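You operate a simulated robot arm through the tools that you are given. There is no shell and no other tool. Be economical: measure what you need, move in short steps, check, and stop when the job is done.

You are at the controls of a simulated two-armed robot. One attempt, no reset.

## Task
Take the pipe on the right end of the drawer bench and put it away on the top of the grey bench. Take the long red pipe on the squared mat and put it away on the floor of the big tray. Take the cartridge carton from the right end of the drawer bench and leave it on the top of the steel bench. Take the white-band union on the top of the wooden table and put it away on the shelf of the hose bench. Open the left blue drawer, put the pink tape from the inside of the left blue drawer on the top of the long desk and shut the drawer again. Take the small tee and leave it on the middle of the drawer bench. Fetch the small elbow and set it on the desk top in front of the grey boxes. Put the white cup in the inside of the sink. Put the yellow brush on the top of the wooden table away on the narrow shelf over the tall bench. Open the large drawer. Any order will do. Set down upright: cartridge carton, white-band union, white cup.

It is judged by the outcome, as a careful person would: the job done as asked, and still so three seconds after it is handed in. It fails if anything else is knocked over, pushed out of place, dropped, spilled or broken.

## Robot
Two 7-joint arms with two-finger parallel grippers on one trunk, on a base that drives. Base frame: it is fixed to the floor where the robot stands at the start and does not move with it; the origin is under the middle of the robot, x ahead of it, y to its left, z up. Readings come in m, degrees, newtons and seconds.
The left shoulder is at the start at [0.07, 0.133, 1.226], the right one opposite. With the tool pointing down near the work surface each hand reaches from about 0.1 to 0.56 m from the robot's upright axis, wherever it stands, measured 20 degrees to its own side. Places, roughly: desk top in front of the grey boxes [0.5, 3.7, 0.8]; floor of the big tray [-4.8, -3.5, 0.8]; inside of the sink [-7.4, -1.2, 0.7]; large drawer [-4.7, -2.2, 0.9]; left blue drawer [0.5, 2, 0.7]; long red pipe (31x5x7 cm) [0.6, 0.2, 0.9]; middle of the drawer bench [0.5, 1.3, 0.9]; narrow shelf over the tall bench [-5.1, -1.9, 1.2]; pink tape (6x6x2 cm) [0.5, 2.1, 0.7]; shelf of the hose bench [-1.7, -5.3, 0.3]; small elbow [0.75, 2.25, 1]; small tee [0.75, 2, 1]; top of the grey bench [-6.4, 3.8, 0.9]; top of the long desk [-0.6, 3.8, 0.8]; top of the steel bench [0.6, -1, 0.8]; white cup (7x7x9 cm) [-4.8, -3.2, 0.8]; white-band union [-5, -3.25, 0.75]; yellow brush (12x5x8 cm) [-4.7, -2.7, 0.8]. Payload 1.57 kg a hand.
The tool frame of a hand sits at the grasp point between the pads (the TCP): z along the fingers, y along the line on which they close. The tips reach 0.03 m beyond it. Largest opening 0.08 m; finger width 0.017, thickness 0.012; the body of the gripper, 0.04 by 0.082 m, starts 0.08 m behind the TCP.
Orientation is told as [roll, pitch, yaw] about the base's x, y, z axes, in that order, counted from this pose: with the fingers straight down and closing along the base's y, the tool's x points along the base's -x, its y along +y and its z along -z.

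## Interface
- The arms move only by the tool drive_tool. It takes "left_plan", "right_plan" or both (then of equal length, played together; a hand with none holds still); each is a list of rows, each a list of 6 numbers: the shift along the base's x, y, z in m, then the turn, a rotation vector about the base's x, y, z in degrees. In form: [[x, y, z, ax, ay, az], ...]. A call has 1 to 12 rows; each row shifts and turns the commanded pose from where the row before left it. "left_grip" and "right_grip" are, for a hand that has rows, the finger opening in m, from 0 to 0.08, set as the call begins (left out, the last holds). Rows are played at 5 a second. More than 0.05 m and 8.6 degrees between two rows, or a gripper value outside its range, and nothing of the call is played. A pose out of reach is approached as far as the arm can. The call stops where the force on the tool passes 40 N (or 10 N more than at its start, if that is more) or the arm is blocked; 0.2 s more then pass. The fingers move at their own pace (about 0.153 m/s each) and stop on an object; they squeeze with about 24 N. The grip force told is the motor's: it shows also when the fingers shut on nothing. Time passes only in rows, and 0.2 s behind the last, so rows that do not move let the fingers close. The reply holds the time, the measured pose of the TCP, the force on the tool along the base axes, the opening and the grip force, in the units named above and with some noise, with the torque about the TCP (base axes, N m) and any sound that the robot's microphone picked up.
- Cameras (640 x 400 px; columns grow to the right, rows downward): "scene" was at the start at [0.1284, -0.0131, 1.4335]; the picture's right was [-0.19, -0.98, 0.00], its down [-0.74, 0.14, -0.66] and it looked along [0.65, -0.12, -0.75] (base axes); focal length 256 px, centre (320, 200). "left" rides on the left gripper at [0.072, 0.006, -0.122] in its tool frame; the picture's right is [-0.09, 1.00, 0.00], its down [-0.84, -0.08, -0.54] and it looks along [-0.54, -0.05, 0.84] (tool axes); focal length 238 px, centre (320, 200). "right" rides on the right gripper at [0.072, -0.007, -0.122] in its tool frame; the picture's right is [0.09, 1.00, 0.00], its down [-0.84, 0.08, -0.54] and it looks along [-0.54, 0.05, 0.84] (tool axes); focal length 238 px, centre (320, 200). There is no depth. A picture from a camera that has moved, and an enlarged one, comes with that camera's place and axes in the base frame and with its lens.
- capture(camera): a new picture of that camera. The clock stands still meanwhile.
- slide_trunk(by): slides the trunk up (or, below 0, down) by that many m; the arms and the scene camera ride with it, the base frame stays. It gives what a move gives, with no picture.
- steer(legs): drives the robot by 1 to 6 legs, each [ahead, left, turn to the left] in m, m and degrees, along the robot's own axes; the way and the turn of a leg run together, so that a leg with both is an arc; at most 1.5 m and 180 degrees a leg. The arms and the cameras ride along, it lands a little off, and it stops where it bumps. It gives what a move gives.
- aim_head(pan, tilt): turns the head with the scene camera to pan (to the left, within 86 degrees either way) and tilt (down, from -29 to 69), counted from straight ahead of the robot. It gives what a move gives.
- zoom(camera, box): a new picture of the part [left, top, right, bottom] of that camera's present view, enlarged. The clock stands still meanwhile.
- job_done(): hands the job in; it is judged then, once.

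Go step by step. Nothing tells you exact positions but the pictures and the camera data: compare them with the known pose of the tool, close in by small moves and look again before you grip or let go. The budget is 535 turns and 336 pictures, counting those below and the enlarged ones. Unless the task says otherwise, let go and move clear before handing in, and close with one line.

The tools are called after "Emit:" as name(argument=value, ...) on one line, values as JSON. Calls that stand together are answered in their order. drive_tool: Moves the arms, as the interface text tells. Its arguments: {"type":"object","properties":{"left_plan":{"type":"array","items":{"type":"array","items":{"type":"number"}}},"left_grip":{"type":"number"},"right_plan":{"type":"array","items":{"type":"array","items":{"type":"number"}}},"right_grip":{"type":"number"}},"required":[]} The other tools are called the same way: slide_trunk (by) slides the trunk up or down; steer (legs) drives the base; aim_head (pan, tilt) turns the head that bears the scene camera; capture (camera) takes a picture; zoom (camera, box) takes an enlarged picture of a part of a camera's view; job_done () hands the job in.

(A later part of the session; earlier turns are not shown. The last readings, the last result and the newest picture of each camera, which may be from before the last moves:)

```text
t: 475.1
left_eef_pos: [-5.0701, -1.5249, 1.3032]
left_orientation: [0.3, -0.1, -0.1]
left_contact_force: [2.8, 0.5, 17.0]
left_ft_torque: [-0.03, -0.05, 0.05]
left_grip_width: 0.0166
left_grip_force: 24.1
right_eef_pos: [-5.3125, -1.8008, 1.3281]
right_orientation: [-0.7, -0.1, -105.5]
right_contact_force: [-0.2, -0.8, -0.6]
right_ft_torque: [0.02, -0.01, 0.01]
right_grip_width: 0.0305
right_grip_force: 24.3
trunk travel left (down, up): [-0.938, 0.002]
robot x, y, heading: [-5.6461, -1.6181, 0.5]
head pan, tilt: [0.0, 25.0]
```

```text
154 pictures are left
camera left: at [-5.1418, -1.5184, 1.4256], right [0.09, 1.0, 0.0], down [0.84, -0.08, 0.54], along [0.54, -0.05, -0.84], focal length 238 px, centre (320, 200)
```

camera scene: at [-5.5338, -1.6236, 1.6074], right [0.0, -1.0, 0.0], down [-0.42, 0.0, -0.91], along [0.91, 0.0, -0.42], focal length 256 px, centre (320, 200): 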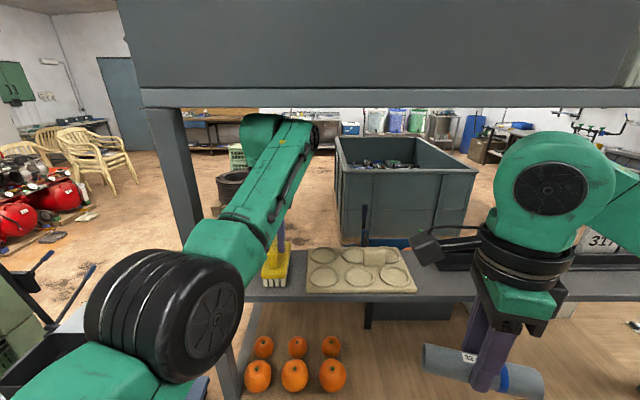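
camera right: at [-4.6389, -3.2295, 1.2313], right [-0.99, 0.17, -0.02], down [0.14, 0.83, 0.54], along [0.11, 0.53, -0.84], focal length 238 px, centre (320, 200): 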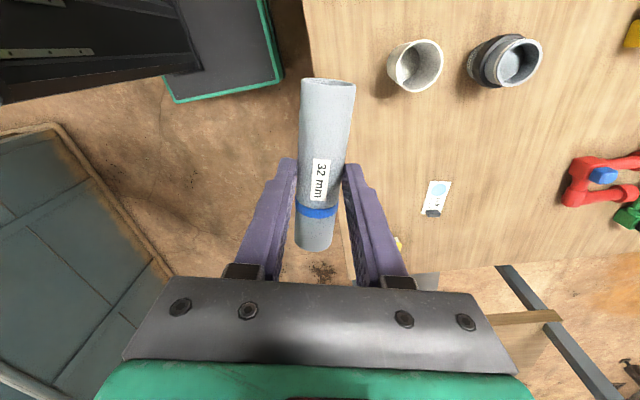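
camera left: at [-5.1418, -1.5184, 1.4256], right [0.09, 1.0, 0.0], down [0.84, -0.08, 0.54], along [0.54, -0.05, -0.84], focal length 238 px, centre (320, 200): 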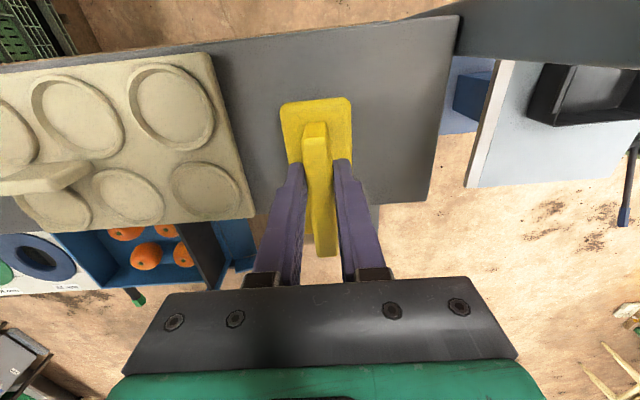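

Emit:
drive_tool(left_plan=[[-0.003, 0, 0.003, 0, 0, 0], [0, 0, 0, 0, 0, 0]])

Emit:
drive_tool(left_plan=[[0, 0, 0, 0, 0, 0], [0, 0, 0, 0, 0, 0], [0, 0, 0.02, 0, 0, 0], [0, 0, 0.02, 0, 0, 0], [0, 0, 0, 0, 0, 0]], left_grip=0.045)

Emit:
capture(camera="left")

```text
t: 475.7
left_eef_pos: [-5.0716, -1.5254, 1.303]
left_orientation: [0.2, 0.4, -0.2]
left_contact_force: [0.0, -0.7, -1.8]
left_ft_torque: [0.01, 0.01, -0.06]
left_grip_width: 0.0164
left_grip_force: 24.1
right_eef_pos: [-5.3104, -1.8016, 1.3287]
right_orientation: [-0.8, -0.1, -105.6]
right_contact_force: [0.0, 0.0, -0.3]
right_ft_torque: [-0.01, -0.02, -0.02]
right_grip_width: 0.0304
right_grip_force: 24.2
trunk travel left (down, up): [-0.938, 0.002]
robot x, y, heading: [-5.6479, -1.6233, 0.3]
head pan, tilt: [0.0, 25.0]
```

```text
t: 476.9
left_eef_pos: [-5.0668, -1.5259, 1.3315]
left_orientation: [-0.4, -1.0, 0.4]
left_contact_force: [0.5, 0.1, 0.4]
left_ft_torque: [-0.03, 0.01, -0.01]
left_grip_width: 0.045
left_grip_force: 0.0
left hand out of reach, approached as far as the arm can: row 4
right_eef_pos: [-5.3097, -1.803, 1.3265]
right_orientation: [-0.9, -0.2, -105.5]
right_contact_force: [0.3, -0.1, -1.4]
right_ft_torque: [-0.02, 0.02, 0.02]
right_grip_width: 0.0304
right_grip_force: 24.4
trunk travel left (down, up): [-0.938, 0.002]
robot x, y, heading: [-5.6479, -1.621, 0.0]
head pan, tilt: [0.0, 25.0]
```

```text
153 pictures are left
camera left: at [-5.14, -1.5184, 1.4535], right [0.08, 1.0, -0.01], down [0.83, -0.07, 0.56], along [0.55, -0.05, -0.83], focal length 238 px, centre (320, 200)
```

left: 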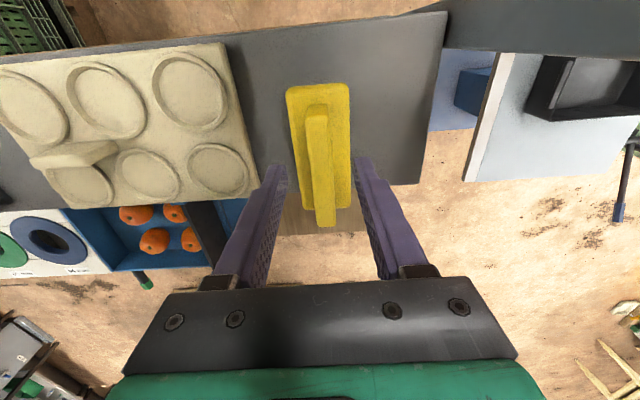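

Emit:
steer(legs=[[-0.4, 0, 0]])

Emit:
capture(camera="scene")

```text
t: 479.3
left_eef_pos: [-5.4436, -1.5255, 1.3417]
left_orientation: [-0.7, -1.9, 0.5]
left_contact_force: [0.6, 0.1, -0.5]
left_ft_torque: [-0.01, 0.04, 0.0]
left_grip_width: 0.0448
left_grip_force: 0.1
right_eef_pos: [-5.6893, -1.8019, 1.327]
right_orientation: [-0.9, -0.3, -105.4]
right_contact_force: [0.1, -1.1, -0.3]
right_ft_torque: [0.0, 0.04, 0.0]
right_grip_width: 0.0306
right_grip_force: 24.1
trunk travel left (down, up): [-0.938, 0.002]
robot x, y, heading: [-6.0256, -1.6199, 0.2]
head pan, tilt: [0.0, 25.0]
```

```text
152 pictures are left
camera scene: at [-5.8786, -1.6193, 1.6068], right [0.0, -1.0, 0.0], down [-0.42, 0.0, -0.91], along [0.91, 0.0, -0.42], focal length 256 px, centre (320, 200)
```

scene: 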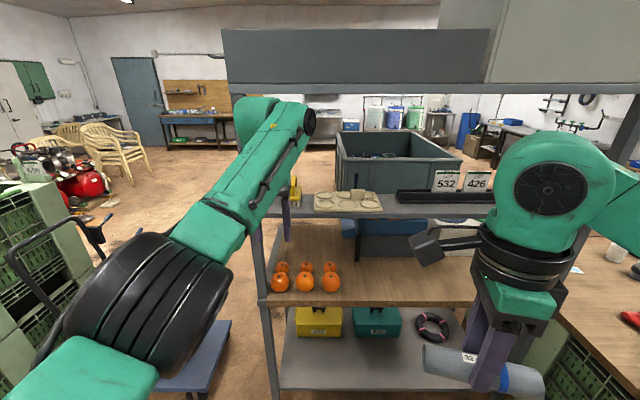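

Emit:
aim_head(pan=85, tilt=25)

Emit:
capture(camera="scene")

```text
t: 480.9
left_eef_pos: [-5.448, -1.5254, 1.3429]
left_orientation: [-0.7, -2.1, 0.5]
left_contact_force: [0.6, -0.6, -0.9]
left_ft_torque: [0.0, -0.01, -0.03]
left_grip_width: 0.0451
left_grip_force: 0.1
right_eef_pos: [-5.6909, -1.8001, 1.3283]
right_orientation: [-0.8, -0.2, -105.5]
right_contact_force: [0.4, 0.0, -0.6]
right_ft_torque: [0.06, -0.03, 0.0]
right_grip_width: 0.0306
right_grip_force: 23.6
trunk travel left (down, up): [-0.938, 0.002]
robot x, y, heading: [-6.0248, -1.6189, 0.2]
head pan, tilt: [85.0, 25.0]
```

```text
151 pictures are left
camera scene: at [-5.9657, -1.5276, 1.6071], right [1.0, -0.08, 0.0], down [-0.04, -0.42, -0.91], along [0.08, 0.9, -0.42], focal length 256 px, centre (320, 200)
```

scene: 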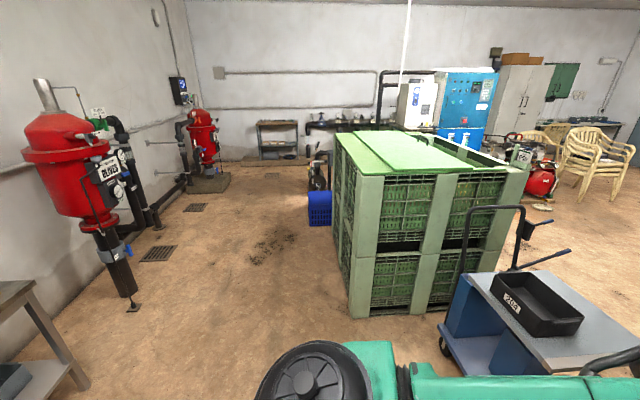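

Emit:
steer(legs=[[-0.38, 0, 0], [0, 0, 90], [1.5, 0, 0], [1.5, 0, 0], [1.0, 0, 0]])

Emit:
aim_head(pan=0, tilt=30)

Emit:
capture(camera="scene")

```text
t: 506.1
left_eef_pos: [-6.7174, 2.976, 1.3442]
left_orientation: [-0.7, -2.0, 93.1]
left_contact_force: [0.6, -0.5, -0.1]
left_ft_torque: [0.0, -0.01, 0.01]
left_grip_width: 0.0452
left_grip_force: 0.1
right_eef_pos: [-6.4307, 2.7457, 1.3281]
right_orientation: [-0.7, -0.3, -12.7]
right_contact_force: [0.3, 0.1, -0.2]
right_ft_torque: [0.01, 0.01, -0.04]
right_grip_width: 0.0304
right_grip_force: 23.7
trunk travel left (down, up): [-0.938, 0.002]
robot x, y, heading: [-6.599, 2.4013, 93.0]
head pan, tilt: [85.0, 25.0]
```

```text
t: 507.7
left_eef_pos: [-6.7179, 2.979, 1.343]
left_orientation: [-0.7, -2.0, 93.1]
left_contact_force: [0.1, 1.1, -0.4]
left_ft_torque: [-0.02, 0.0, 0.04]
left_grip_width: 0.045
left_grip_force: 0.1
right_eef_pos: [-6.4315, 2.7473, 1.3285]
right_orientation: [-0.9, -0.1, -12.6]
right_contact_force: [1.1, 0.9, -1.1]
right_ft_torque: [-0.02, -0.01, -0.01]
right_grip_width: 0.0306
right_grip_force: 23.7
trunk travel left (down, up): [-0.938, 0.002]
robot x, y, heading: [-6.5969, 2.4053, 93.0]
head pan, tilt: [0.0, 30.0]
```

```text
150 pictures are left
camera scene: at [-6.6011, 2.5472, 1.599], right [1.0, 0.05, 0.0], down [0.03, -0.5, -0.87], along [-0.04, 0.86, -0.5], focal length 256 px, centre (320, 200)
```

scene: 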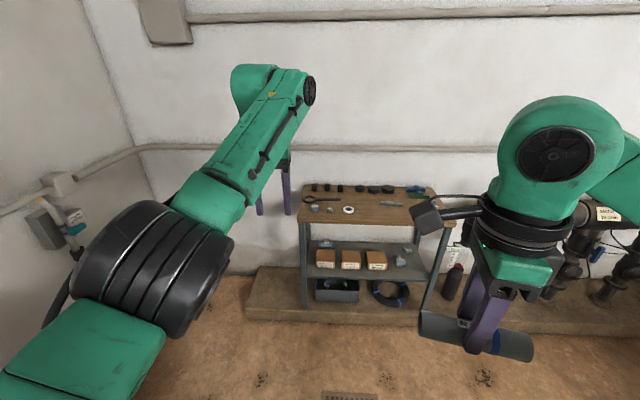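

Emit:
zoom(camera="scene", box=[290, 160, 490, 260])

```text
3.20 times, centred on (390, 210) of scene
camera zoom: at [-6.6011, 2.5472, 1.599], right [1.0, 0.05, 0.0], down [0.03, -0.5, -0.87], along [-0.04, 0.86, -0.5], focal length 818 px, centre (96, 168)
```

zoom: 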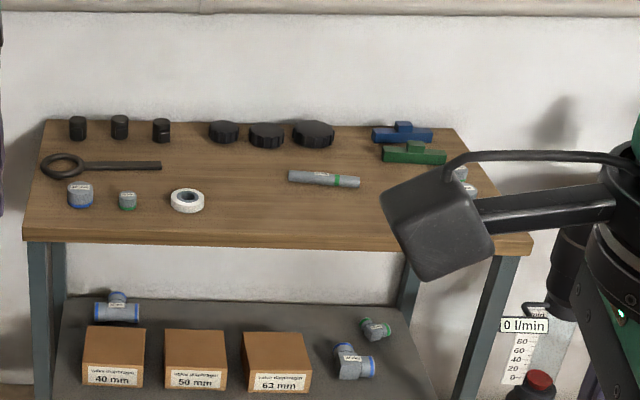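

Emit:
steer(legs=[[0, 0, -3], [0.7, -0.1, 0]])

Emit:
drive_tool(right_plan=[[0, 0.03, -0.03, 0, 0, 0], [0, 0.04, -0.03, 0, 0, 2], [0, 0.04, -0.03, 0, 0, 3], [0, 0.03, -0.04, 0, 0, 3], [0, 0, -0.04, 0, 0, 2], [0, 0, 0, 0, 0, 0]])

Emit:
capture(camera="right")

Emit:
aim_head(pan=0, tilt=45)

Emit:
capture(camera="scene")

```text
t: 511.9
left_eef_pos: [-6.5872, 3.677, 1.3433]
left_orientation: [-0.8, -2.1, 90.2]
left_contact_force: [0.3, 0.2, 1.1]
left_ft_torque: [-0.03, -0.03, 0.01]
left_grip_width: 0.0449
left_grip_force: 0.0
right_eef_pos: [-6.3113, 3.4318, 1.328]
right_orientation: [-0.9, -0.2, -15.7]
right_contact_force: [0.2, 0.7, 0.3]
right_ft_torque: [0.0, 0.0, -0.03]
right_grip_width: 0.0306
right_grip_force: 23.8
trunk travel left (down, up): [-0.938, 0.002]
robot x, y, heading: [-6.4942, 3.1008, 90.0]
head pan, tilt: [0.0, 30.0]
```

```text
t: 513.3
left_eef_pos: [-6.5863, 3.6785, 1.3421]
left_orientation: [-0.7, -2.0, 90.3]
left_contact_force: [0.0, 0.2, -0.9]
left_ft_torque: [0.0, 0.01, 0.02]
left_grip_width: 0.045
left_grip_force: 0.1
right_eef_pos: [-6.31, 3.5722, 1.1578]
right_orientation: [-0.8, -0.3, -5.6]
right_contact_force: [0.3, 0.1, -0.4]
right_ft_torque: [-0.01, -0.01, -0.03]
right_grip_width: 0.0305
right_grip_force: 24.1
trunk travel left (down, up): [-0.938, 0.002]
robot x, y, heading: [-6.4942, 3.1012, 89.9]
head pan, tilt: [0.0, 30.0]
```

```text
148 pictures are left
camera right: at [-6.3816, 3.5748, 1.2809], right [0.01, 1.0, -0.01], down [0.84, 0.0, 0.54], along [0.54, -0.02, -0.84], focal length 238 px, centre (320, 200)
```

right: 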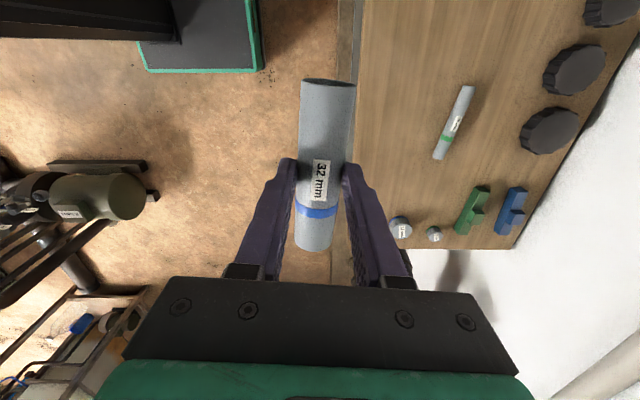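

```text
t: 514.1
left_eef_pos: [-6.588, 3.6787, 1.3423]
left_orientation: [-0.8, -1.9, 90.2]
left_contact_force: [-0.5, -0.3, 0.6]
left_ft_torque: [0.02, -0.01, -0.01]
left_grip_width: 0.045
left_grip_force: 0.0
right_eef_pos: [-6.3092, 3.5723, 1.1577]
right_orientation: [-0.9, -0.2, -5.6]
right_contact_force: [0.1, 0.6, 0.1]
right_ft_torque: [-0.03, 0.0, 0.02]
right_grip_width: 0.0304
right_grip_force: 23.8
trunk travel left (down, up): [-0.938, 0.002]
robot x, y, heading: [-6.494, 3.0994, 89.8]
head pan, tilt: [0.0, 45.0]
```

```text
147 pictures are left
camera scene: at [-6.4922, 3.2337, 1.5765], right [1.0, 0.0, 0.0], down [0.0, -0.71, -0.71], along [0.0, 0.71, -0.71], focal length 256 px, centre (320, 200)
```

scene: 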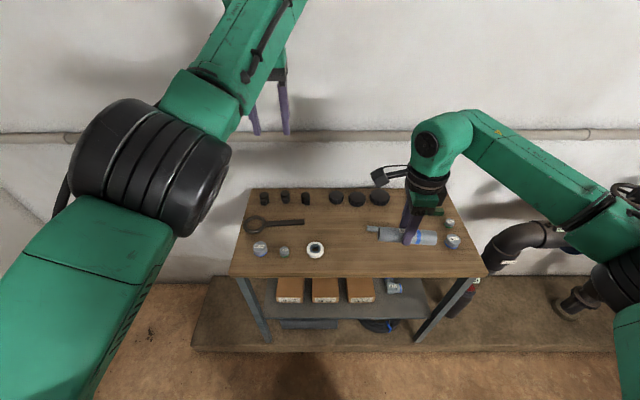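

Emit:
drive_tool(right_plan=[[-0.01, 0.04, -0.03, 0, 0, 0], [-0.01, 0.04, -0.04, 0, 0, 0], [0, 0.043, -0.04, 0, 0, 0], [0, 0, -0.04, 0, 0, 0], [0, 0, -0.04, 0, 0, 0], [0, 0, -0.02, 0, 0, 0], [0, 0, 0, 0, 0, 0]])

Emit:
capture(camera="right")

```text
refused: row 1 steps farther than a row can; nothing moved
```

```text
146 pictures are left
camera right: at [-6.3816, 3.5752, 1.2813], right [0.01, 1.0, -0.01], down [0.84, 0.0, 0.54], along [0.54, -0.02, -0.84], focal length 238 px, centre (320, 200)
```

right: 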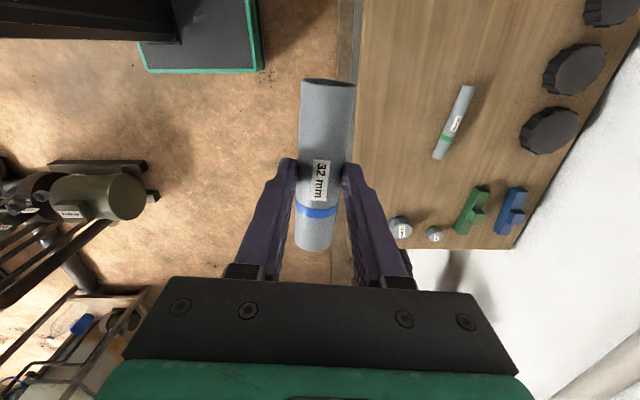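

Emit:
drive_tool(right_plan=[[-0.01, 0.03, -0.03, 0, 0, 0], [-0.01, 0.03, -0.03, 0, 0, 0], [0, 0.03, -0.03, 0, 0, 0], [0, 0.033, -0.03, 0, 0, 0], [0, 0, -0.04, 0, 0, 0], [0, 0, -0.04, 0, 0, 0], [0, 0, 0, 0, 0, 0]])

Emit:
capture(camera="right")

```text
t: 515.7
left_eef_pos: [-6.5871, 3.6791, 1.3431]
left_orientation: [-0.7, -1.9, 90.2]
left_contact_force: [0.3, -0.3, 0.2]
left_ft_torque: [0.0, 0.0, 0.02]
left_grip_width: 0.0451
left_grip_force: 0.1
right_eef_pos: [-6.3312, 3.6724, 0.9711]
right_orientation: [-0.9, -0.2, -5.5]
right_contact_force: [0.0, 0.2, -0.5]
right_ft_torque: [0.01, 0.03, -0.01]
right_grip_width: 0.0303
right_grip_force: 24.2
right hand out of reach, approached as far as the arm can: row 4, 5, 6
trunk travel left (down, up): [-0.938, 0.002]
robot x, y, heading: [-6.4946, 3.1013, 89.7]
head pan, tilt: [0.0, 45.0]
```

```text
145 pictures are left
camera right: at [-6.4034, 3.6757, 1.0937], right [0.0, 1.0, -0.02], down [0.84, 0.01, 0.54], along [0.54, -0.02, -0.84], focal length 238 px, centre (320, 200)
```

right: 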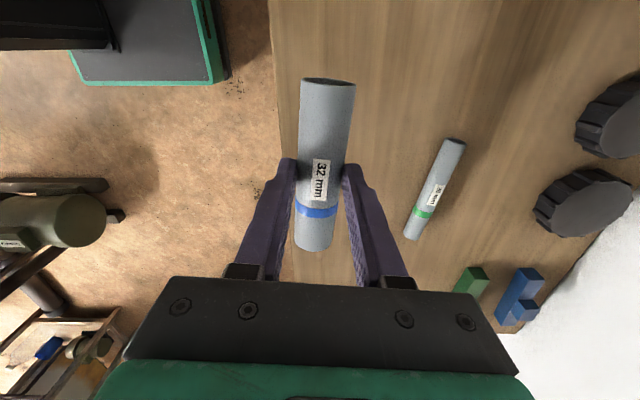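

Emit:
steer(legs=[[0.025, 0, 0]])

Emit:
slide_trunk(by=-0.06)

Emit:
drive_tool(right_plan=[[0, 0, -0.006, 0, 0, 0], [0, 0, -0.006, 0, 0, 0], [0, 0, 0, 0, 0, 0]])

Emit:
capture(camera="right")

```text
t: 516.5
left_eef_pos: [-6.5868, 3.6975, 1.3458]
left_orientation: [-0.7, -2.3, 90.2]
left_contact_force: [-0.5, -0.5, 0.3]
left_ft_torque: [0.05, 0.02, 0.0]
left_grip_width: 0.0449
left_grip_force: 0.1
right_eef_pos: [-6.3305, 3.6922, 0.9738]
right_orientation: [-0.4, 0.0, -5.6]
right_contact_force: [-0.3, -0.4, 0.6]
right_ft_torque: [0.06, -0.01, -0.02]
right_grip_width: 0.0304
right_grip_force: 24.0
trunk travel left (down, up): [-0.938, 0.002]
robot x, y, heading: [-6.4944, 3.1243, 90.0]
head pan, tilt: [0.0, 45.0]
```

```text
t: 517.5
left_eef_pos: [-6.5865, 3.705, 1.2811]
left_orientation: [-0.6, -1.9, 90.2]
left_contact_force: [-0.3, 0.4, 0.6]
left_ft_torque: [0.01, -0.02, 0.0]
left_grip_width: 0.0449
left_grip_force: 0.1
right_eef_pos: [-6.3312, 3.6988, 0.9106]
right_orientation: [-0.9, -0.1, -5.6]
right_contact_force: [0.6, -0.1, 0.4]
right_ft_torque: [-0.05, -0.05, 0.03]
right_grip_width: 0.0305
right_grip_force: 24.2
trunk travel left (down, up): [-0.878, 0.062]
robot x, y, heading: [-6.4927, 3.1283, 90.1]
head pan, tilt: [0.0, 45.0]
```

```text
t: 518.3
left_eef_pos: [-6.5874, 3.7022, 1.2835]
left_orientation: [-0.7, -2.1, 90.2]
left_contact_force: [0.7, -0.1, -0.7]
left_ft_torque: [0.0, 0.04, 0.02]
left_grip_width: 0.0449
left_grip_force: 0.1
right_eef_pos: [-6.3311, 3.6943, 0.9026]
right_orientation: [-0.4, 0.0, -5.6]
right_contact_force: [0.4, 5.9, 17.5]
right_ft_torque: [0.2, 0.02, 0.03]
right_grip_width: 0.0305
right_grip_force: 23.5
trunk travel left (down, up): [-0.878, 0.062]
robot x, y, heading: [-6.4917, 3.1228, 90.2]
head pan, tilt: [0.0, 45.0]
```

```text
144 pictures are left
camera right: at [-6.4036, 3.6969, 1.0266], right [0.0, 1.0, -0.01], down [0.84, 0.0, 0.54], along [0.54, -0.01, -0.84], focal length 238 px, centre (320, 200)
```

right: 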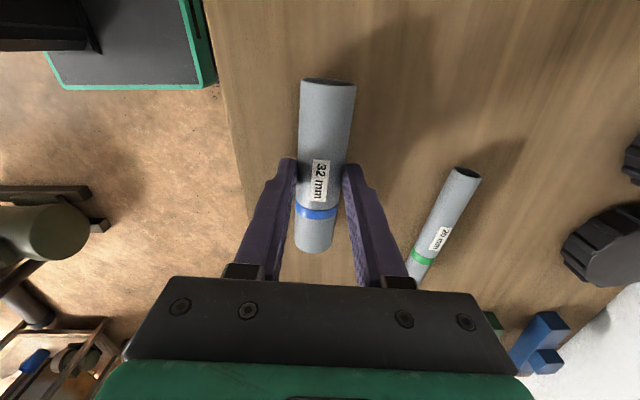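

Emit:
drive_tool(right_plan=[[0, 0, 0.003, 0, 0, 0], [0, 0, 0, 0, 0, 0]])

Emit:
drive_tool(right_plan=[[0, 0, 0, 0, 0, 0], [0, 0, 0, 0, 0, 0], [0, 0, 0.02, 0, 0, 0], [0, 0, 0.03, 0, 0, 0], [0, 0, 0.04, 0, 0, 0], [0, 0, 0.04, 0, 0, 0], [0, 0, 0.04, 0, 0, 0]], right_grip=0.05)

Emit:
capture(camera="right")

```text
t: 518.9
left_eef_pos: [-6.5869, 3.7026, 1.2837]
left_orientation: [-0.7, -2.0, 90.1]
left_contact_force: [0.0, -0.3, 0.6]
left_ft_torque: [0.0, 0.0, 0.01]
left_grip_width: 0.045
left_grip_force: 0.1
right_eef_pos: [-6.3312, 3.6956, 0.9026]
right_orientation: [-0.8, -0.2, -5.5]
right_contact_force: [-0.9, 2.4, 9.7]
right_ft_torque: [0.11, 0.43, -0.1]
right_grip_width: 0.0306
right_grip_force: 23.9
trunk travel left (down, up): [-0.878, 0.062]
robot x, y, heading: [-6.4877, 3.1285, 89.9]
head pan, tilt: [0.0, 45.0]
```

```text
t: 520.5
left_eef_pos: [-6.5877, 3.7042, 1.2838]
left_orientation: [-0.7, -2.0, 90.1]
left_contact_force: [0.5, -0.8, 0.3]
left_ft_torque: [0.01, 0.0, -0.02]
left_grip_width: 0.045
left_grip_force: 0.0
right_eef_pos: [-6.3326, 3.6979, 1.0699]
right_orientation: [-0.7, -0.2, -5.6]
right_contact_force: [0.4, 0.1, 0.2]
right_ft_torque: [-0.01, -0.02, 0.0]
right_grip_width: 0.0501
right_grip_force: 0.2
trunk travel left (down, up): [-0.878, 0.062]
robot x, y, heading: [-6.4942, 3.1193, 90.2]
head pan, tilt: [0.0, 45.0]
```

```text
143 pictures are left
camera right: at [-6.405, 3.7009, 1.1929], right [0.0, 1.0, -0.01], down [0.84, 0.0, 0.54], along [0.54, -0.02, -0.84], focal length 238 px, centre (320, 200)
```

right: 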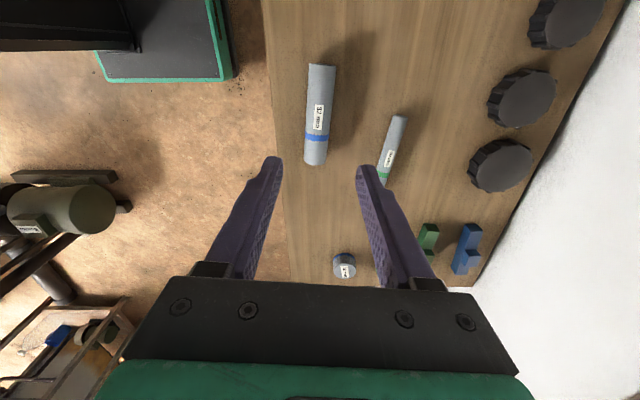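

Emit:
steer(legs=[[-1.5, 0, 0], [-1.5, 0, 0], [-1.5, 0, 0], [-1.0, -0.05, 0]])

```text
t: 546.6
left_eef_pos: [-6.6922, -1.7606, 1.2823]
left_orientation: [-0.8, -1.9, 89.8]
left_contact_force: [0.3, 0.9, -0.1]
left_ft_torque: [0.0, 0.0, 0.0]
left_grip_width: 0.0448
left_grip_force: 0.1
right_eef_pos: [-6.4402, -1.7662, 1.0692]
right_orientation: [-1.0, -0.1, -6.0]
right_contact_force: [0.4, -0.2, -0.5]
right_ft_torque: [0.0, 0.01, -0.01]
right_grip_width: 0.0497
right_grip_force: 0.0
trunk travel left (down, up): [-0.878, 0.062]
robot x, y, heading: [-6.6036, -2.3402, 89.4]
head pan, tilt: [0.0, 45.0]
```

Emit:
aim_head(pan=55, tilt=35)

Emit:
capture(camera="scene")

```text
t: 547.9
left_eef_pos: [-6.6941, -1.7607, 1.282]
left_orientation: [-0.7, -2.1, 89.7]
left_contact_force: [-0.2, 0.9, 0.2]
left_ft_torque: [0.02, -0.01, 0.0]
left_grip_width: 0.0451
left_grip_force: 0.0
right_eef_pos: [-6.4379, -1.7689, 1.0685]
right_orientation: [-0.8, -0.1, -5.9]
right_contact_force: [0.0, -0.1, 0.6]
right_ft_torque: [0.0, -0.02, 0.02]
right_grip_width: 0.0501
right_grip_force: 0.0
trunk travel left (down, up): [-0.878, 0.062]
robot x, y, heading: [-6.6065, -2.3398, 89.4]
head pan, tilt: [55.0, 35.0]
```

```text
142 pictures are left
camera scene: at [-6.6749, -2.2372, 1.5312], right [0.58, 0.81, 0.0], down [0.47, -0.33, -0.82], along [-0.67, 0.48, -0.57], focal length 256 px, centre (320, 200)
```

scene: 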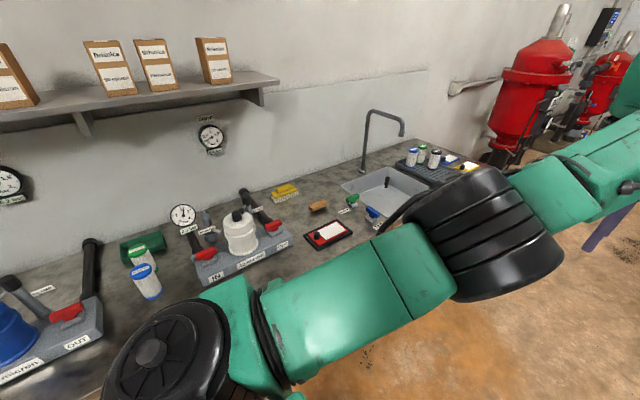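

Emit:
steer(legs=[[-1.4, 0, 0], [-0.45, 0, 0.6], [0, -1.4, 0], [0, -1.35, 0], [0, 0, 90]])

Emit:
aim_head(pan=0, tilt=40)

Emit:
capture(camera="scene")

```text
t: 574.2
left_eef_pos: [-4.3733, -4.2047, 1.2816]
left_orientation: [-0.8, -2.0, -178.4]
left_contact_force: [-0.9, 0.7, -1.3]
left_ft_torque: [-0.03, 0.01, -0.02]
left_grip_width: 0.0449
left_grip_force: 0.0
right_eef_pos: [-4.3744, -3.95, 1.0687]
right_orientation: [-0.8, 0.0, 85.9]
right_contact_force: [0.4, 0.3, 0.6]
right_ft_torque: [0.04, 0.01, 0.0]
right_grip_width: 0.0498
right_grip_force: 0.0
trunk travel left (down, up): [-0.878, 0.062]
robot x, y, heading: [-3.7969, -4.1014, -178.2]
head pan, tilt: [55.0, 35.0]
```

```text
t: 575.4
left_eef_pos: [-4.3742, -4.2052, 1.283]
left_orientation: [-0.7, -2.0, -178.3]
left_contact_force: [-0.3, -0.3, -0.8]
left_ft_torque: [-0.01, 0.0, 0.0]
left_grip_width: 0.0451
left_grip_force: 0.1
right_eef_pos: [-4.3755, -3.9511, 1.0697]
right_orientation: [-0.8, -0.2, 85.9]
right_contact_force: [0.2, -0.4, -0.2]
right_ft_torque: [-0.01, 0.03, 0.01]
right_grip_width: 0.05
right_grip_force: 0.1
trunk travel left (down, up): [-0.878, 0.062]
robot x, y, heading: [-3.7934, -4.0979, -178.7]
head pan, tilt: [0.0, 40.0]
```

```text
141 pictures are left
camera scene: at [-3.9315, -4.0983, 1.5237], right [-0.03, 1.0, 0.0], down [0.64, 0.02, -0.77], along [-0.77, -0.02, -0.64], focal length 256 px, centre (320, 200)
```

scene: 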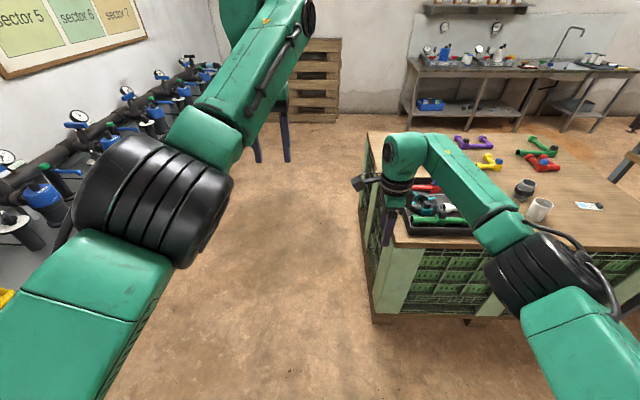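

Emit:
steer(legs=[[0, -1.3, -1], [0, -0.45, 0]])

Emit:
aim_head(pan=-8, tilt=40)

Emit:
capture(camera="scene")

Emit:
capture(camera="right")

```text
t: 584.2
left_eef_pos: [-4.4065, -2.4687, 1.2825]
left_orientation: [-0.8, -1.9, -179.5]
left_contact_force: [-0.2, -0.2, -0.1]
left_ft_torque: [0.02, 0.01, -0.01]
left_grip_width: 0.0452
left_grip_force: 0.0
right_eef_pos: [-4.4025, -2.2147, 1.0699]
right_orientation: [-0.8, -0.1, 84.7]
right_contact_force: [0.1, 0.2, -0.2]
right_ft_torque: [0.02, 0.01, 0.0]
right_grip_width: 0.0502
right_grip_force: 0.0
trunk travel left (down, up): [-0.878, 0.062]
robot x, y, heading: [-3.8279, -2.3705, -179.8]
head pan, tilt: [0.0, 40.0]
```

```text
t: 584.9
left_eef_pos: [-4.4062, -2.4675, 1.2834]
left_orientation: [-0.7, -1.9, -179.5]
left_contact_force: [-0.3, 0.3, -0.3]
left_ft_torque: [0.02, 0.02, 0.0]
left_grip_width: 0.0447
left_grip_force: 0.0
right_eef_pos: [-4.4004, -2.2126, 1.0692]
right_orientation: [-0.7, -0.1, 84.7]
right_contact_force: [0.1, 0.3, 0.3]
right_ft_torque: [0.0, -0.01, 0.0]
right_grip_width: 0.0502
right_grip_force: 0.1
trunk travel left (down, up): [-0.878, 0.062]
robot x, y, heading: [-3.829, -2.3719, -179.9]
head pan, tilt: [-8.0, 40.0]
```

```text
140 pictures are left
camera scene: at [-3.9613, -2.3585, 1.5237], right [0.14, 0.99, 0.0], down [0.64, -0.09, -0.77], along [-0.76, 0.1, -0.64], focal length 256 px, centre (320, 200)
```

scene: 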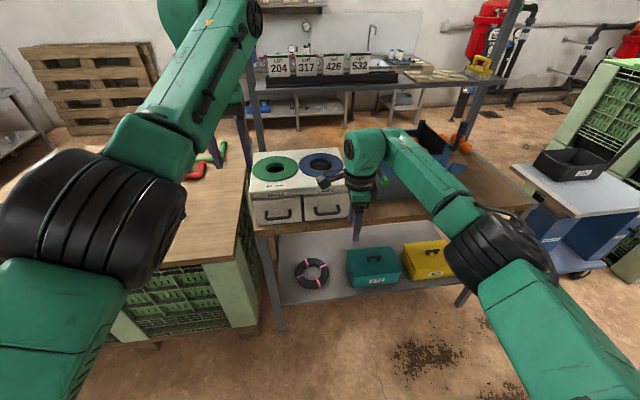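

```text
139 pictures are left
camera right: at [-4.4035, -2.2843, 1.1926], right [-1.0, 0.0, -0.01], down [-0.01, 0.84, 0.54], along [0.01, 0.54, -0.84], focal length 238 px, centre (320, 200)
```

right: 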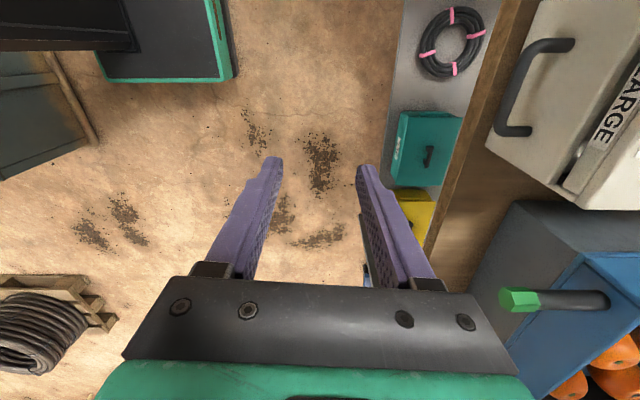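

Emit:
drive_tool(right_plan=[[-0.03, -0.01, 0, 0, 5, 2], [-0.03, -0.015, 0, 0, 5, 2.5], [-0.03, -0.015, 0, 0, 0, 0], [0, 0, 0, 0, 0, 0]], right_grip=0.03)

Emit:
capture(camera="right")

Emit:
zoom(camera="right", box=[300, 50, 480, 210])

```text
t: 585.9
left_eef_pos: [-4.4077, -2.4668, 1.2822]
left_orientation: [-0.7, -2.1, -179.6]
left_contact_force: [-0.3, 0.4, 0.2]
left_ft_torque: [0.02, 0.02, -0.03]
left_grip_width: 0.045
left_grip_force: 0.0
right_eef_pos: [-4.4622, -2.2348, 1.0701]
right_orientation: [9.2, 0.4, 89.2]
right_contact_force: [0.1, -0.2, -0.3]
right_ft_torque: [0.02, -0.01, 0.02]
right_grip_width: 0.03
right_grip_force: 0.0
right hand out of reach, approached as far as the arm can: row 3
trunk travel left (down, up): [-0.878, 0.062]
robot x, y, heading: [-3.8277, -2.3718, -179.7]
head pan, tilt: [-8.0, 40.0]
```

```text
138 pictures are left
camera right: at [-4.4376, -2.3055, 1.191], right [-0.98, -0.08, 0.16], down [0.02, 0.84, 0.54], along [-0.18, 0.54, -0.83], focal length 238 px, centre (320, 200)
```

right: 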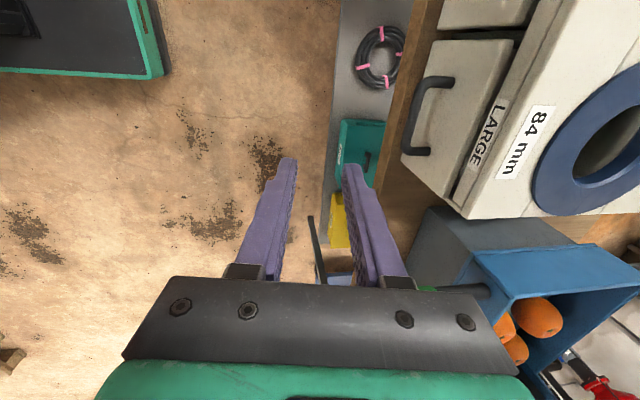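

```text
2.50 times, centred on (390, 130) of right
camera zoom: at [-4.4376, -2.3055, 1.191], right [-0.98, -0.08, 0.16], down [0.02, 0.84, 0.54], along [-0.18, 0.54, -0.83], focal length 596 px, centre (145, 375)
```

zoom: 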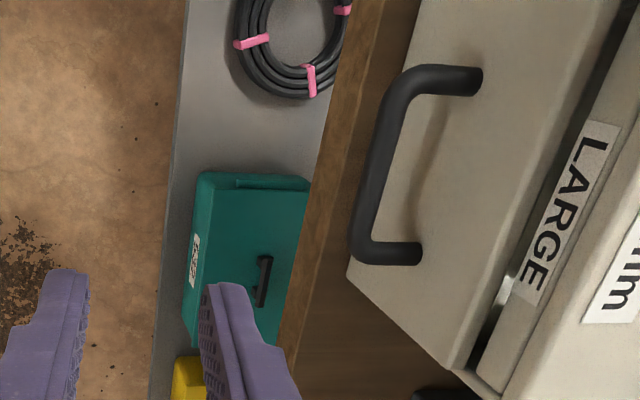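

Emit:
steer(legs=[[0.1, 0, 0]])

Emit:
zoom(camera="right", box=[240, 50, 420, 210])

```text
t: 587.0
left_eef_pos: [-4.5023, -2.4672, 1.286]
left_orientation: [-0.7, -2.3, -179.6]
left_contact_force: [1.3, 0.1, 0.4]
left_ft_torque: [0.04, 0.0, -0.01]
left_grip_width: 0.0446
left_grip_force: 0.0
right_eef_pos: [-4.5579, -2.2351, 1.0721]
right_orientation: [9.4, 0.4, 89.1]
right_contact_force: [0.7, -0.2, -0.5]
right_ft_torque: [0.01, 0.0, 0.0]
right_grip_width: 0.0298
right_grip_force: 0.1
trunk travel left (down, up): [-0.878, 0.062]
robot x, y, heading: [-3.9285, -2.3714, -180.0]
head pan, tilt: [-8.0, 40.0]
```

```text
2.50 times, centred on (330, 130) of right
camera zoom: at [-4.5326, -2.3061, 1.1938], right [-0.98, -0.08, 0.16], down [0.02, 0.84, 0.54], along [-0.18, 0.54, -0.82], focal length 596 px, centre (295, 375)
```

zoom: 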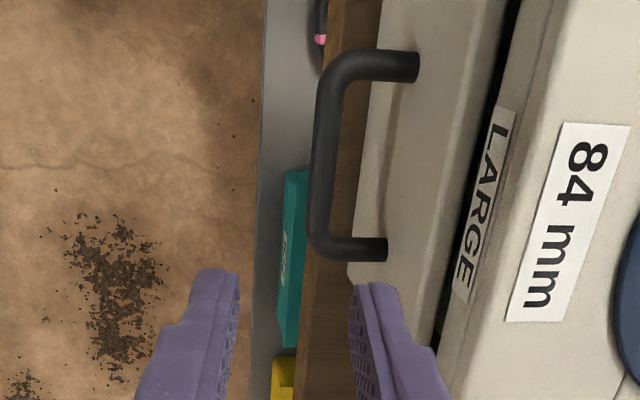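

Emit:
drive_tool(right_plan=[[-0.015, -0.006, 0, 0, 0.6, 0], [-0.013, -0.007, -0.02, 0, 0, 0], [0, 0, -0.03, 0, 0, 0], [0, 0, -0.02, 0, 0, 0], [0, 0, 0, 0, 0, 0]], right_grip=0.03)

Emit:
zoom(camera="right", box=[240, 60, 420, 220])

```text
t: 588.2
left_eef_pos: [-4.5059, -2.4689, 1.2834]
left_orientation: [-0.7, -2.1, -179.6]
left_contact_force: [-0.8, 0.3, -0.2]
left_ft_torque: [-0.01, -0.01, -0.02]
left_grip_width: 0.0451
left_grip_force: 0.1
right_eef_pos: [-4.5596, -2.2431, 0.9992]
right_orientation: [10.0, 0.3, 89.3]
right_contact_force: [0.3, -0.6, -0.2]
right_ft_torque: [0.02, 0.02, -0.03]
right_grip_width: 0.03
right_grip_force: 0.0
right hand out of reach, approached as far as the arm can: row 1, 2, 3
trunk travel left (down, up): [-0.878, 0.062]
robot x, y, heading: [-3.9266, -2.3729, -179.7]
head pan, tilt: [-8.0, 40.0]
```

```text
2.50 times, centred on (330, 140) of right
camera zoom: at [-4.5332, -2.314, 1.1208], right [-0.98, -0.08, 0.17], down [0.03, 0.84, 0.54], along [-0.19, 0.54, -0.82], focal length 596 px, centre (295, 350)
```

zoom: 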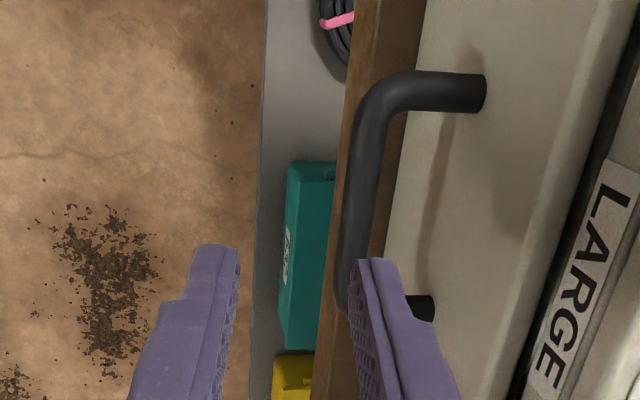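

Emit:
steer(legs=[[0.03, 0.008, 0]])

Emit:
zoom(camera="right", box=[240, 60, 420, 220])

```text
t: 589.1
left_eef_pos: [-4.5273, -2.4727, 1.2871]
left_orientation: [-0.6, -2.5, -179.7]
left_contact_force: [0.4, 0.3, 0.5]
left_ft_torque: [-0.01, 0.03, 0.0]
left_grip_width: 0.0452
left_grip_force: 0.2
right_eef_pos: [-4.585, -2.2483, 1.0033]
right_orientation: [10.1, 0.4, 89.2]
right_contact_force: [0.9, 0.5, 0.3]
right_ft_torque: [-0.03, 0.04, 0.02]
right_grip_width: 0.0301
right_grip_force: 0.0
trunk travel left (down, up): [-0.878, 0.062]
robot x, y, heading: [-3.9584, -2.382, -179.8]
head pan, tilt: [-8.0, 40.0]
```

```text
2.50 times, centred on (330, 140) of right
camera zoom: at [-4.5571, -2.3195, 1.1239], right [-0.98, -0.08, 0.18], down [0.03, 0.84, 0.54], along [-0.19, 0.54, -0.82], focal length 596 px, centre (295, 350)
```

zoom: 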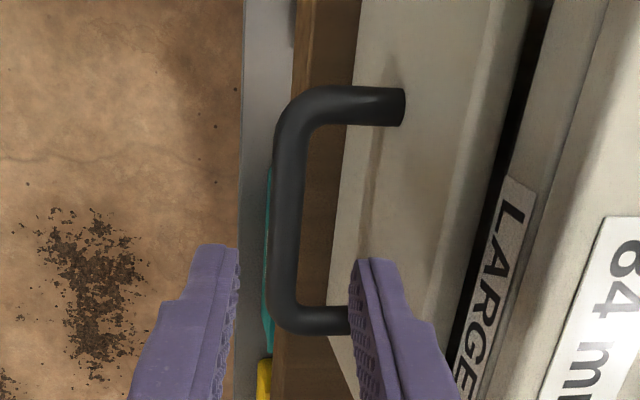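

Emit:
slide_trunk(by=-0.048)

Emit:
zoom(camera="right", box=[240, 60, 420, 220])

```text
t: 590.0
left_eef_pos: [-4.5363, -2.4745, 1.2335]
left_orientation: [-0.7, -2.0, -179.7]
left_contact_force: [-0.3, 0.1, 0.8]
left_ft_torque: [-0.04, -0.04, 0.0]
left_grip_width: 0.0449
left_grip_force: 0.0
right_eef_pos: [-4.5899, -2.2514, 0.9501]
right_orientation: [9.6, 0.4, 89.2]
right_contact_force: [0.7, 0.0, -0.2]
right_ft_torque: [0.04, 0.0, 0.01]
right_grip_width: 0.0303
right_grip_force: 0.0
trunk travel left (down, up): [-0.83, 0.11]
robot x, y, heading: [-3.9569, -2.3797, -179.8]
head pan, tilt: [-8.0, 40.0]
```

```text
2.50 times, centred on (330, 140) of right
camera zoom: at [-4.5639, -2.3215, 1.0718], right [-0.98, -0.08, 0.17], down [0.03, 0.84, 0.54], along [-0.18, 0.54, -0.82], focal length 596 px, centre (295, 350)
```

zoom: 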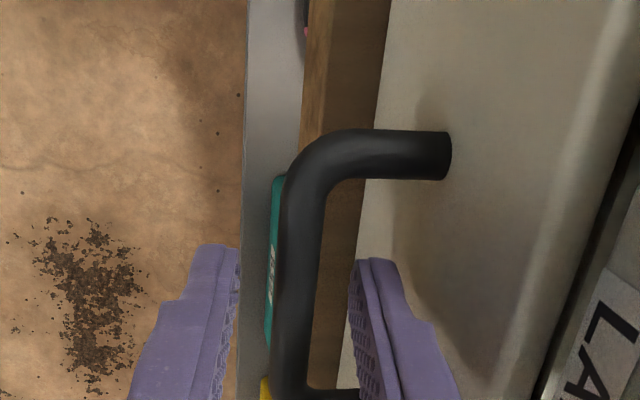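

Emit:
drive_tool(right_plan=[[0, 0, -0.006, 0, 0, 0], [0, 0, 0, 0, 0, 0]])

Emit:
drive_tool(right_plan=[[0, 0, 0, 0, 0, 0], [0, 0, 0, 0, 0, 0]], right_grip=0.0)

```text
t: 590.6
left_eef_pos: [-4.5355, -2.4758, 1.2364]
left_orientation: [-0.7, -1.9, -179.6]
left_contact_force: [-0.4, -0.2, 0.0]
left_ft_torque: [-0.01, 0.0, 0.01]
left_grip_width: 0.0446
left_grip_force: 0.0
right_eef_pos: [-4.5888, -2.2507, 0.9459]
right_orientation: [9.8, 0.3, 89.2]
right_contact_force: [-0.8, 0.2, 0.7]
right_ft_torque: [0.0, 0.0, -0.01]
right_grip_width: 0.0302
right_grip_force: 0.1
trunk travel left (down, up): [-0.83, 0.11]
robot x, y, heading: [-3.9564, -2.3769, -179.8]
head pan, tilt: [-8.0, 40.0]
```

```text
t: 591.2
left_eef_pos: [-4.5358, -2.4747, 1.2356]
left_orientation: [-0.7, -2.0, -179.7]
left_contact_force: [-0.6, -0.6, -0.1]
left_ft_torque: [-0.02, 0.01, 0.0]
left_grip_width: 0.0448
left_grip_force: 0.2
right_eef_pos: [-4.5892, -2.25, 0.9466]
right_orientation: [9.9, 0.3, 89.4]
right_contact_force: [-1.4, 1.3, 2.9]
right_ft_torque: [0.15, 0.07, 0.53]
right_grip_width: 0.0116
right_grip_force: 29.2
trunk travel left (down, up): [-0.83, 0.11]
robot x, y, heading: [-3.956, -2.3795, -179.8]
head pan, tilt: [-8.0, 40.0]
```

Emit:
steer(legs=[[-0.1, 0, 0]])

Emit:
capture(camera="scene")

```text
t: 592.3
left_eef_pos: [-4.437, -2.4752, 1.235]
left_orientation: [-0.7, -2.0, -179.8]
left_contact_force: [-0.1, 0.0, 0.2]
left_ft_torque: [-0.02, -0.03, -0.01]
left_grip_width: 0.045
left_grip_force: 0.0
right_eef_pos: [-4.4908, -2.2503, 0.946]
right_orientation: [9.9, 0.3, 89.2]
right_contact_force: [-2.0, -2.0, -0.9]
right_ft_torque: [-0.36, 0.11, 0.59]
right_grip_width: 0.0119
right_grip_force: 28.7
trunk travel left (down, up): [-0.83, 0.11]
robot x, y, heading: [-3.8592, -2.3792, -180.0]
head pan, tilt: [-8.0, 40.0]
```

```text
132 pictures are left
camera scene: at [-3.9923, -2.3669, 1.4757], right [0.14, 0.99, 0.0], down [0.64, -0.09, -0.77], along [-0.76, 0.11, -0.64], focal length 256 px, centre (320, 200)
```

scene: 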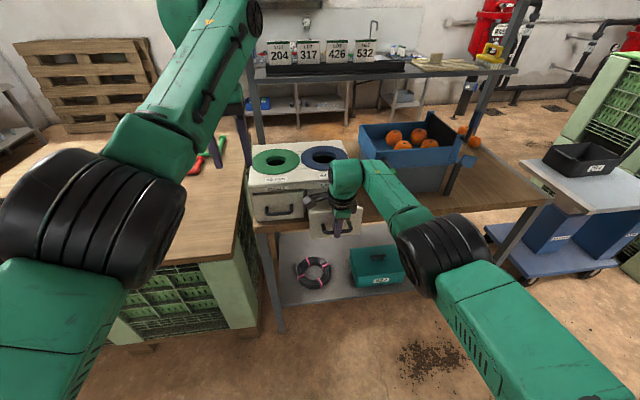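

Emit:
steer(legs=[[-0.08, 0, 0]])

Emit:
zoom(camera="scene", box=[230, 130, 410, 260])

Emit:
capture(camera="right")

```text
t: 593.4
left_eef_pos: [-4.3548, -2.4752, 1.236]
left_orientation: [-0.7, -2.1, -179.7]
left_contact_force: [0.8, -0.6, 0.3]
left_ft_torque: [0.0, 0.01, -0.05]
left_grip_width: 0.045
left_grip_force: 0.1
right_eef_pos: [-4.4094, -2.2501, 0.9479]
right_orientation: [10.0, 0.4, 89.2]
right_contact_force: [-2.0, -1.1, 3.0]
right_ft_torque: [0.51, 0.17, 0.43]
right_grip_width: 0.012
right_grip_force: 29.3
trunk travel left (down, up): [-0.83, 0.11]
robot x, y, heading: [-3.7785, -2.3797, -179.7]
head pan, tilt: [-8.0, 40.0]
```

```text
3.08 times, centred on (320, 195) of scene
camera zoom: at [-3.9092, -2.3668, 1.476], right [0.14, 0.99, 0.0], down [0.64, -0.09, -0.77], along [-0.76, 0.11, -0.64], focal length 787 px, centre (320, 215)
```

zoom: 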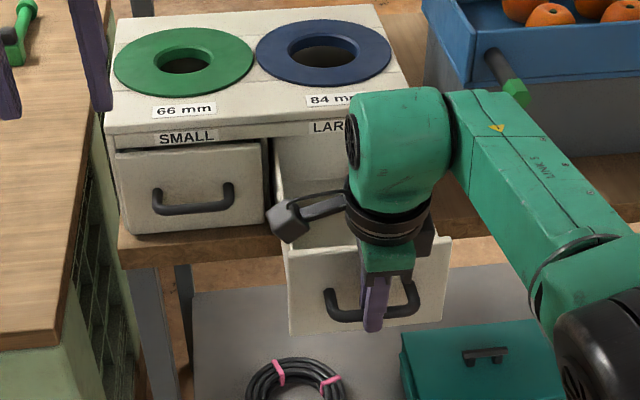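

```text
130 pictures are left
camera right: at [-4.3819, -2.3211, 1.069], right [-0.98, -0.08, 0.17], down [0.03, 0.84, 0.54], along [-0.19, 0.54, -0.82], focal length 238 px, centre (320, 200)
```

right: 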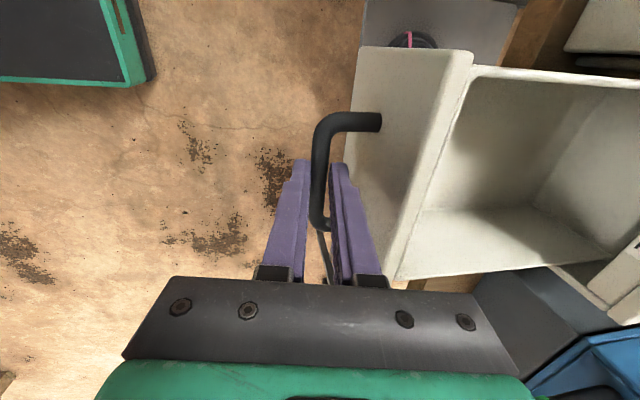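

Emit:
steer(legs=[[-0.05, 0, 0]])

Emit:
capture(camera="right")

```text
t: 594.2
left_eef_pos: [-4.336, -2.4747, 1.2309]
left_orientation: [-0.7, -1.9, -179.5]
left_contact_force: [-1.0, -0.1, -0.2]
left_ft_torque: [0.0, 0.0, 0.01]
left_grip_width: 0.0451
left_grip_force: 0.0
right_eef_pos: [-4.3986, -2.2496, 0.9519]
right_orientation: [12.4, 0.3, 89.6]
right_contact_force: [-10.5, -1.0, -8.0]
right_ft_torque: [-0.1, 0.26, 0.55]
right_grip_width: 0.0115
right_grip_force: 28.8
trunk travel left (down, up): [-0.83, 0.11]
robot x, y, heading: [-3.7547, -2.3822, -179.5]
head pan, tilt: [-8.0, 40.0]
stopped in leg 1: the force on the tool passed its limit (the readings are from after the stop); the commanded pose is now the measured one
```

```text
129 pictures are left
camera right: at [-4.3676, -2.321, 1.0717], right [-0.97, -0.08, 0.21], down [0.05, 0.84, 0.54], along [-0.22, 0.54, -0.81], focal length 238 px, centre (320, 200)
```

right: 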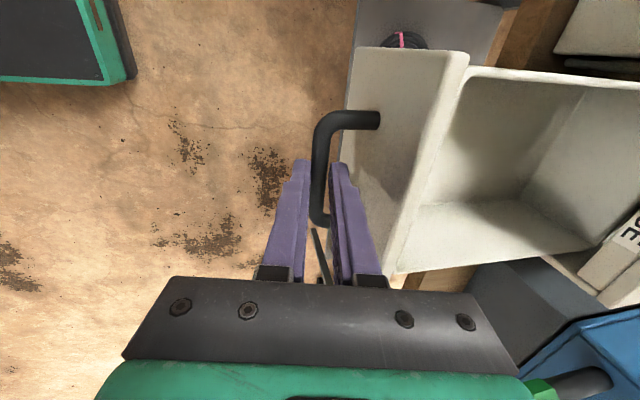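

Emit:
drive_tool(right_plan=[[0, 0, 0, 0, 0, 0], [0, 0, 0, 0, 0, 0]], right_grip=0.03)

Emit:
drive_tool(right_plan=[[0.004, 0, 0.02, 0, 0, 0], [0.005, 0, 0.03, 0, 0, 0], [0.01, 0, 0.04, 0, 0, 0], [0.01, 0, 0.04, 0, 0, 0], [0.02, 0, 0.02, 0, 0, 0], [0.02, 0, 0, 0, 0, 0]])

Emit:
capture(camera="scene")

```text
t: 594.8
left_eef_pos: [-4.3336, -2.4739, 1.2343]
left_orientation: [-0.7, -2.0, -179.6]
left_contact_force: [-0.4, 0.2, 0.5]
left_ft_torque: [-0.04, -0.04, -0.04]
left_grip_width: 0.045
left_grip_force: 0.0
right_eef_pos: [-4.3968, -2.2512, 0.9535]
right_orientation: [12.3, 0.4, 89.5]
right_contact_force: [0.1, 0.8, -0.8]
right_ft_torque: [0.04, -0.04, 0.02]
right_grip_width: 0.03
right_grip_force: 0.0
trunk travel left (down, up): [-0.83, 0.11]
robot x, y, heading: [-3.7501, -2.3809, -179.4]
head pan, tilt: [-8.0, 40.0]
```

```text
t: 596.2
left_eef_pos: [-4.3309, -2.4736, 1.2356]
left_orientation: [-0.7, -2.1, -179.6]
left_contact_force: [-0.2, -0.4, -0.1]
left_ft_torque: [0.02, -0.03, 0.0]
left_grip_width: 0.045
left_grip_force: 0.1
right_eef_pos: [-4.3285, -2.2497, 1.1049]
right_orientation: [12.4, 0.3, 89.5]
right_contact_force: [0.6, 0.5, 0.3]
right_ft_torque: [-0.01, 0.02, -0.02]
right_grip_width: 0.0301
right_grip_force: 0.0
trunk travel left (down, up): [-0.83, 0.11]
robot x, y, heading: [-3.7529, -2.3803, -179.6]
head pan, tilt: [-8.0, 40.0]
```

```text
128 pictures are left
camera scene: at [-3.8855, -2.3655, 1.4758], right [0.14, 0.99, 0.0], down [0.64, -0.09, -0.77], along [-0.76, 0.1, -0.64], focal length 256 px, centre (320, 200)
```

scene: 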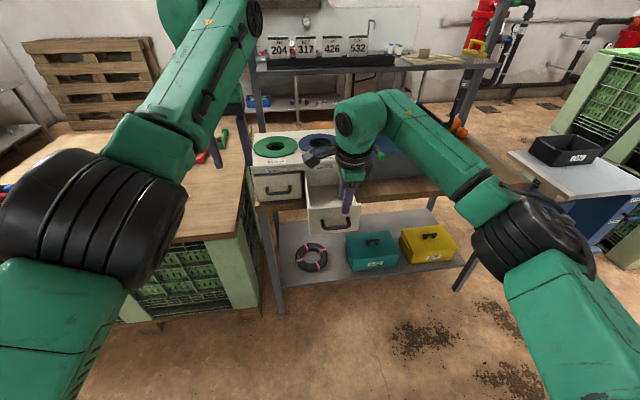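

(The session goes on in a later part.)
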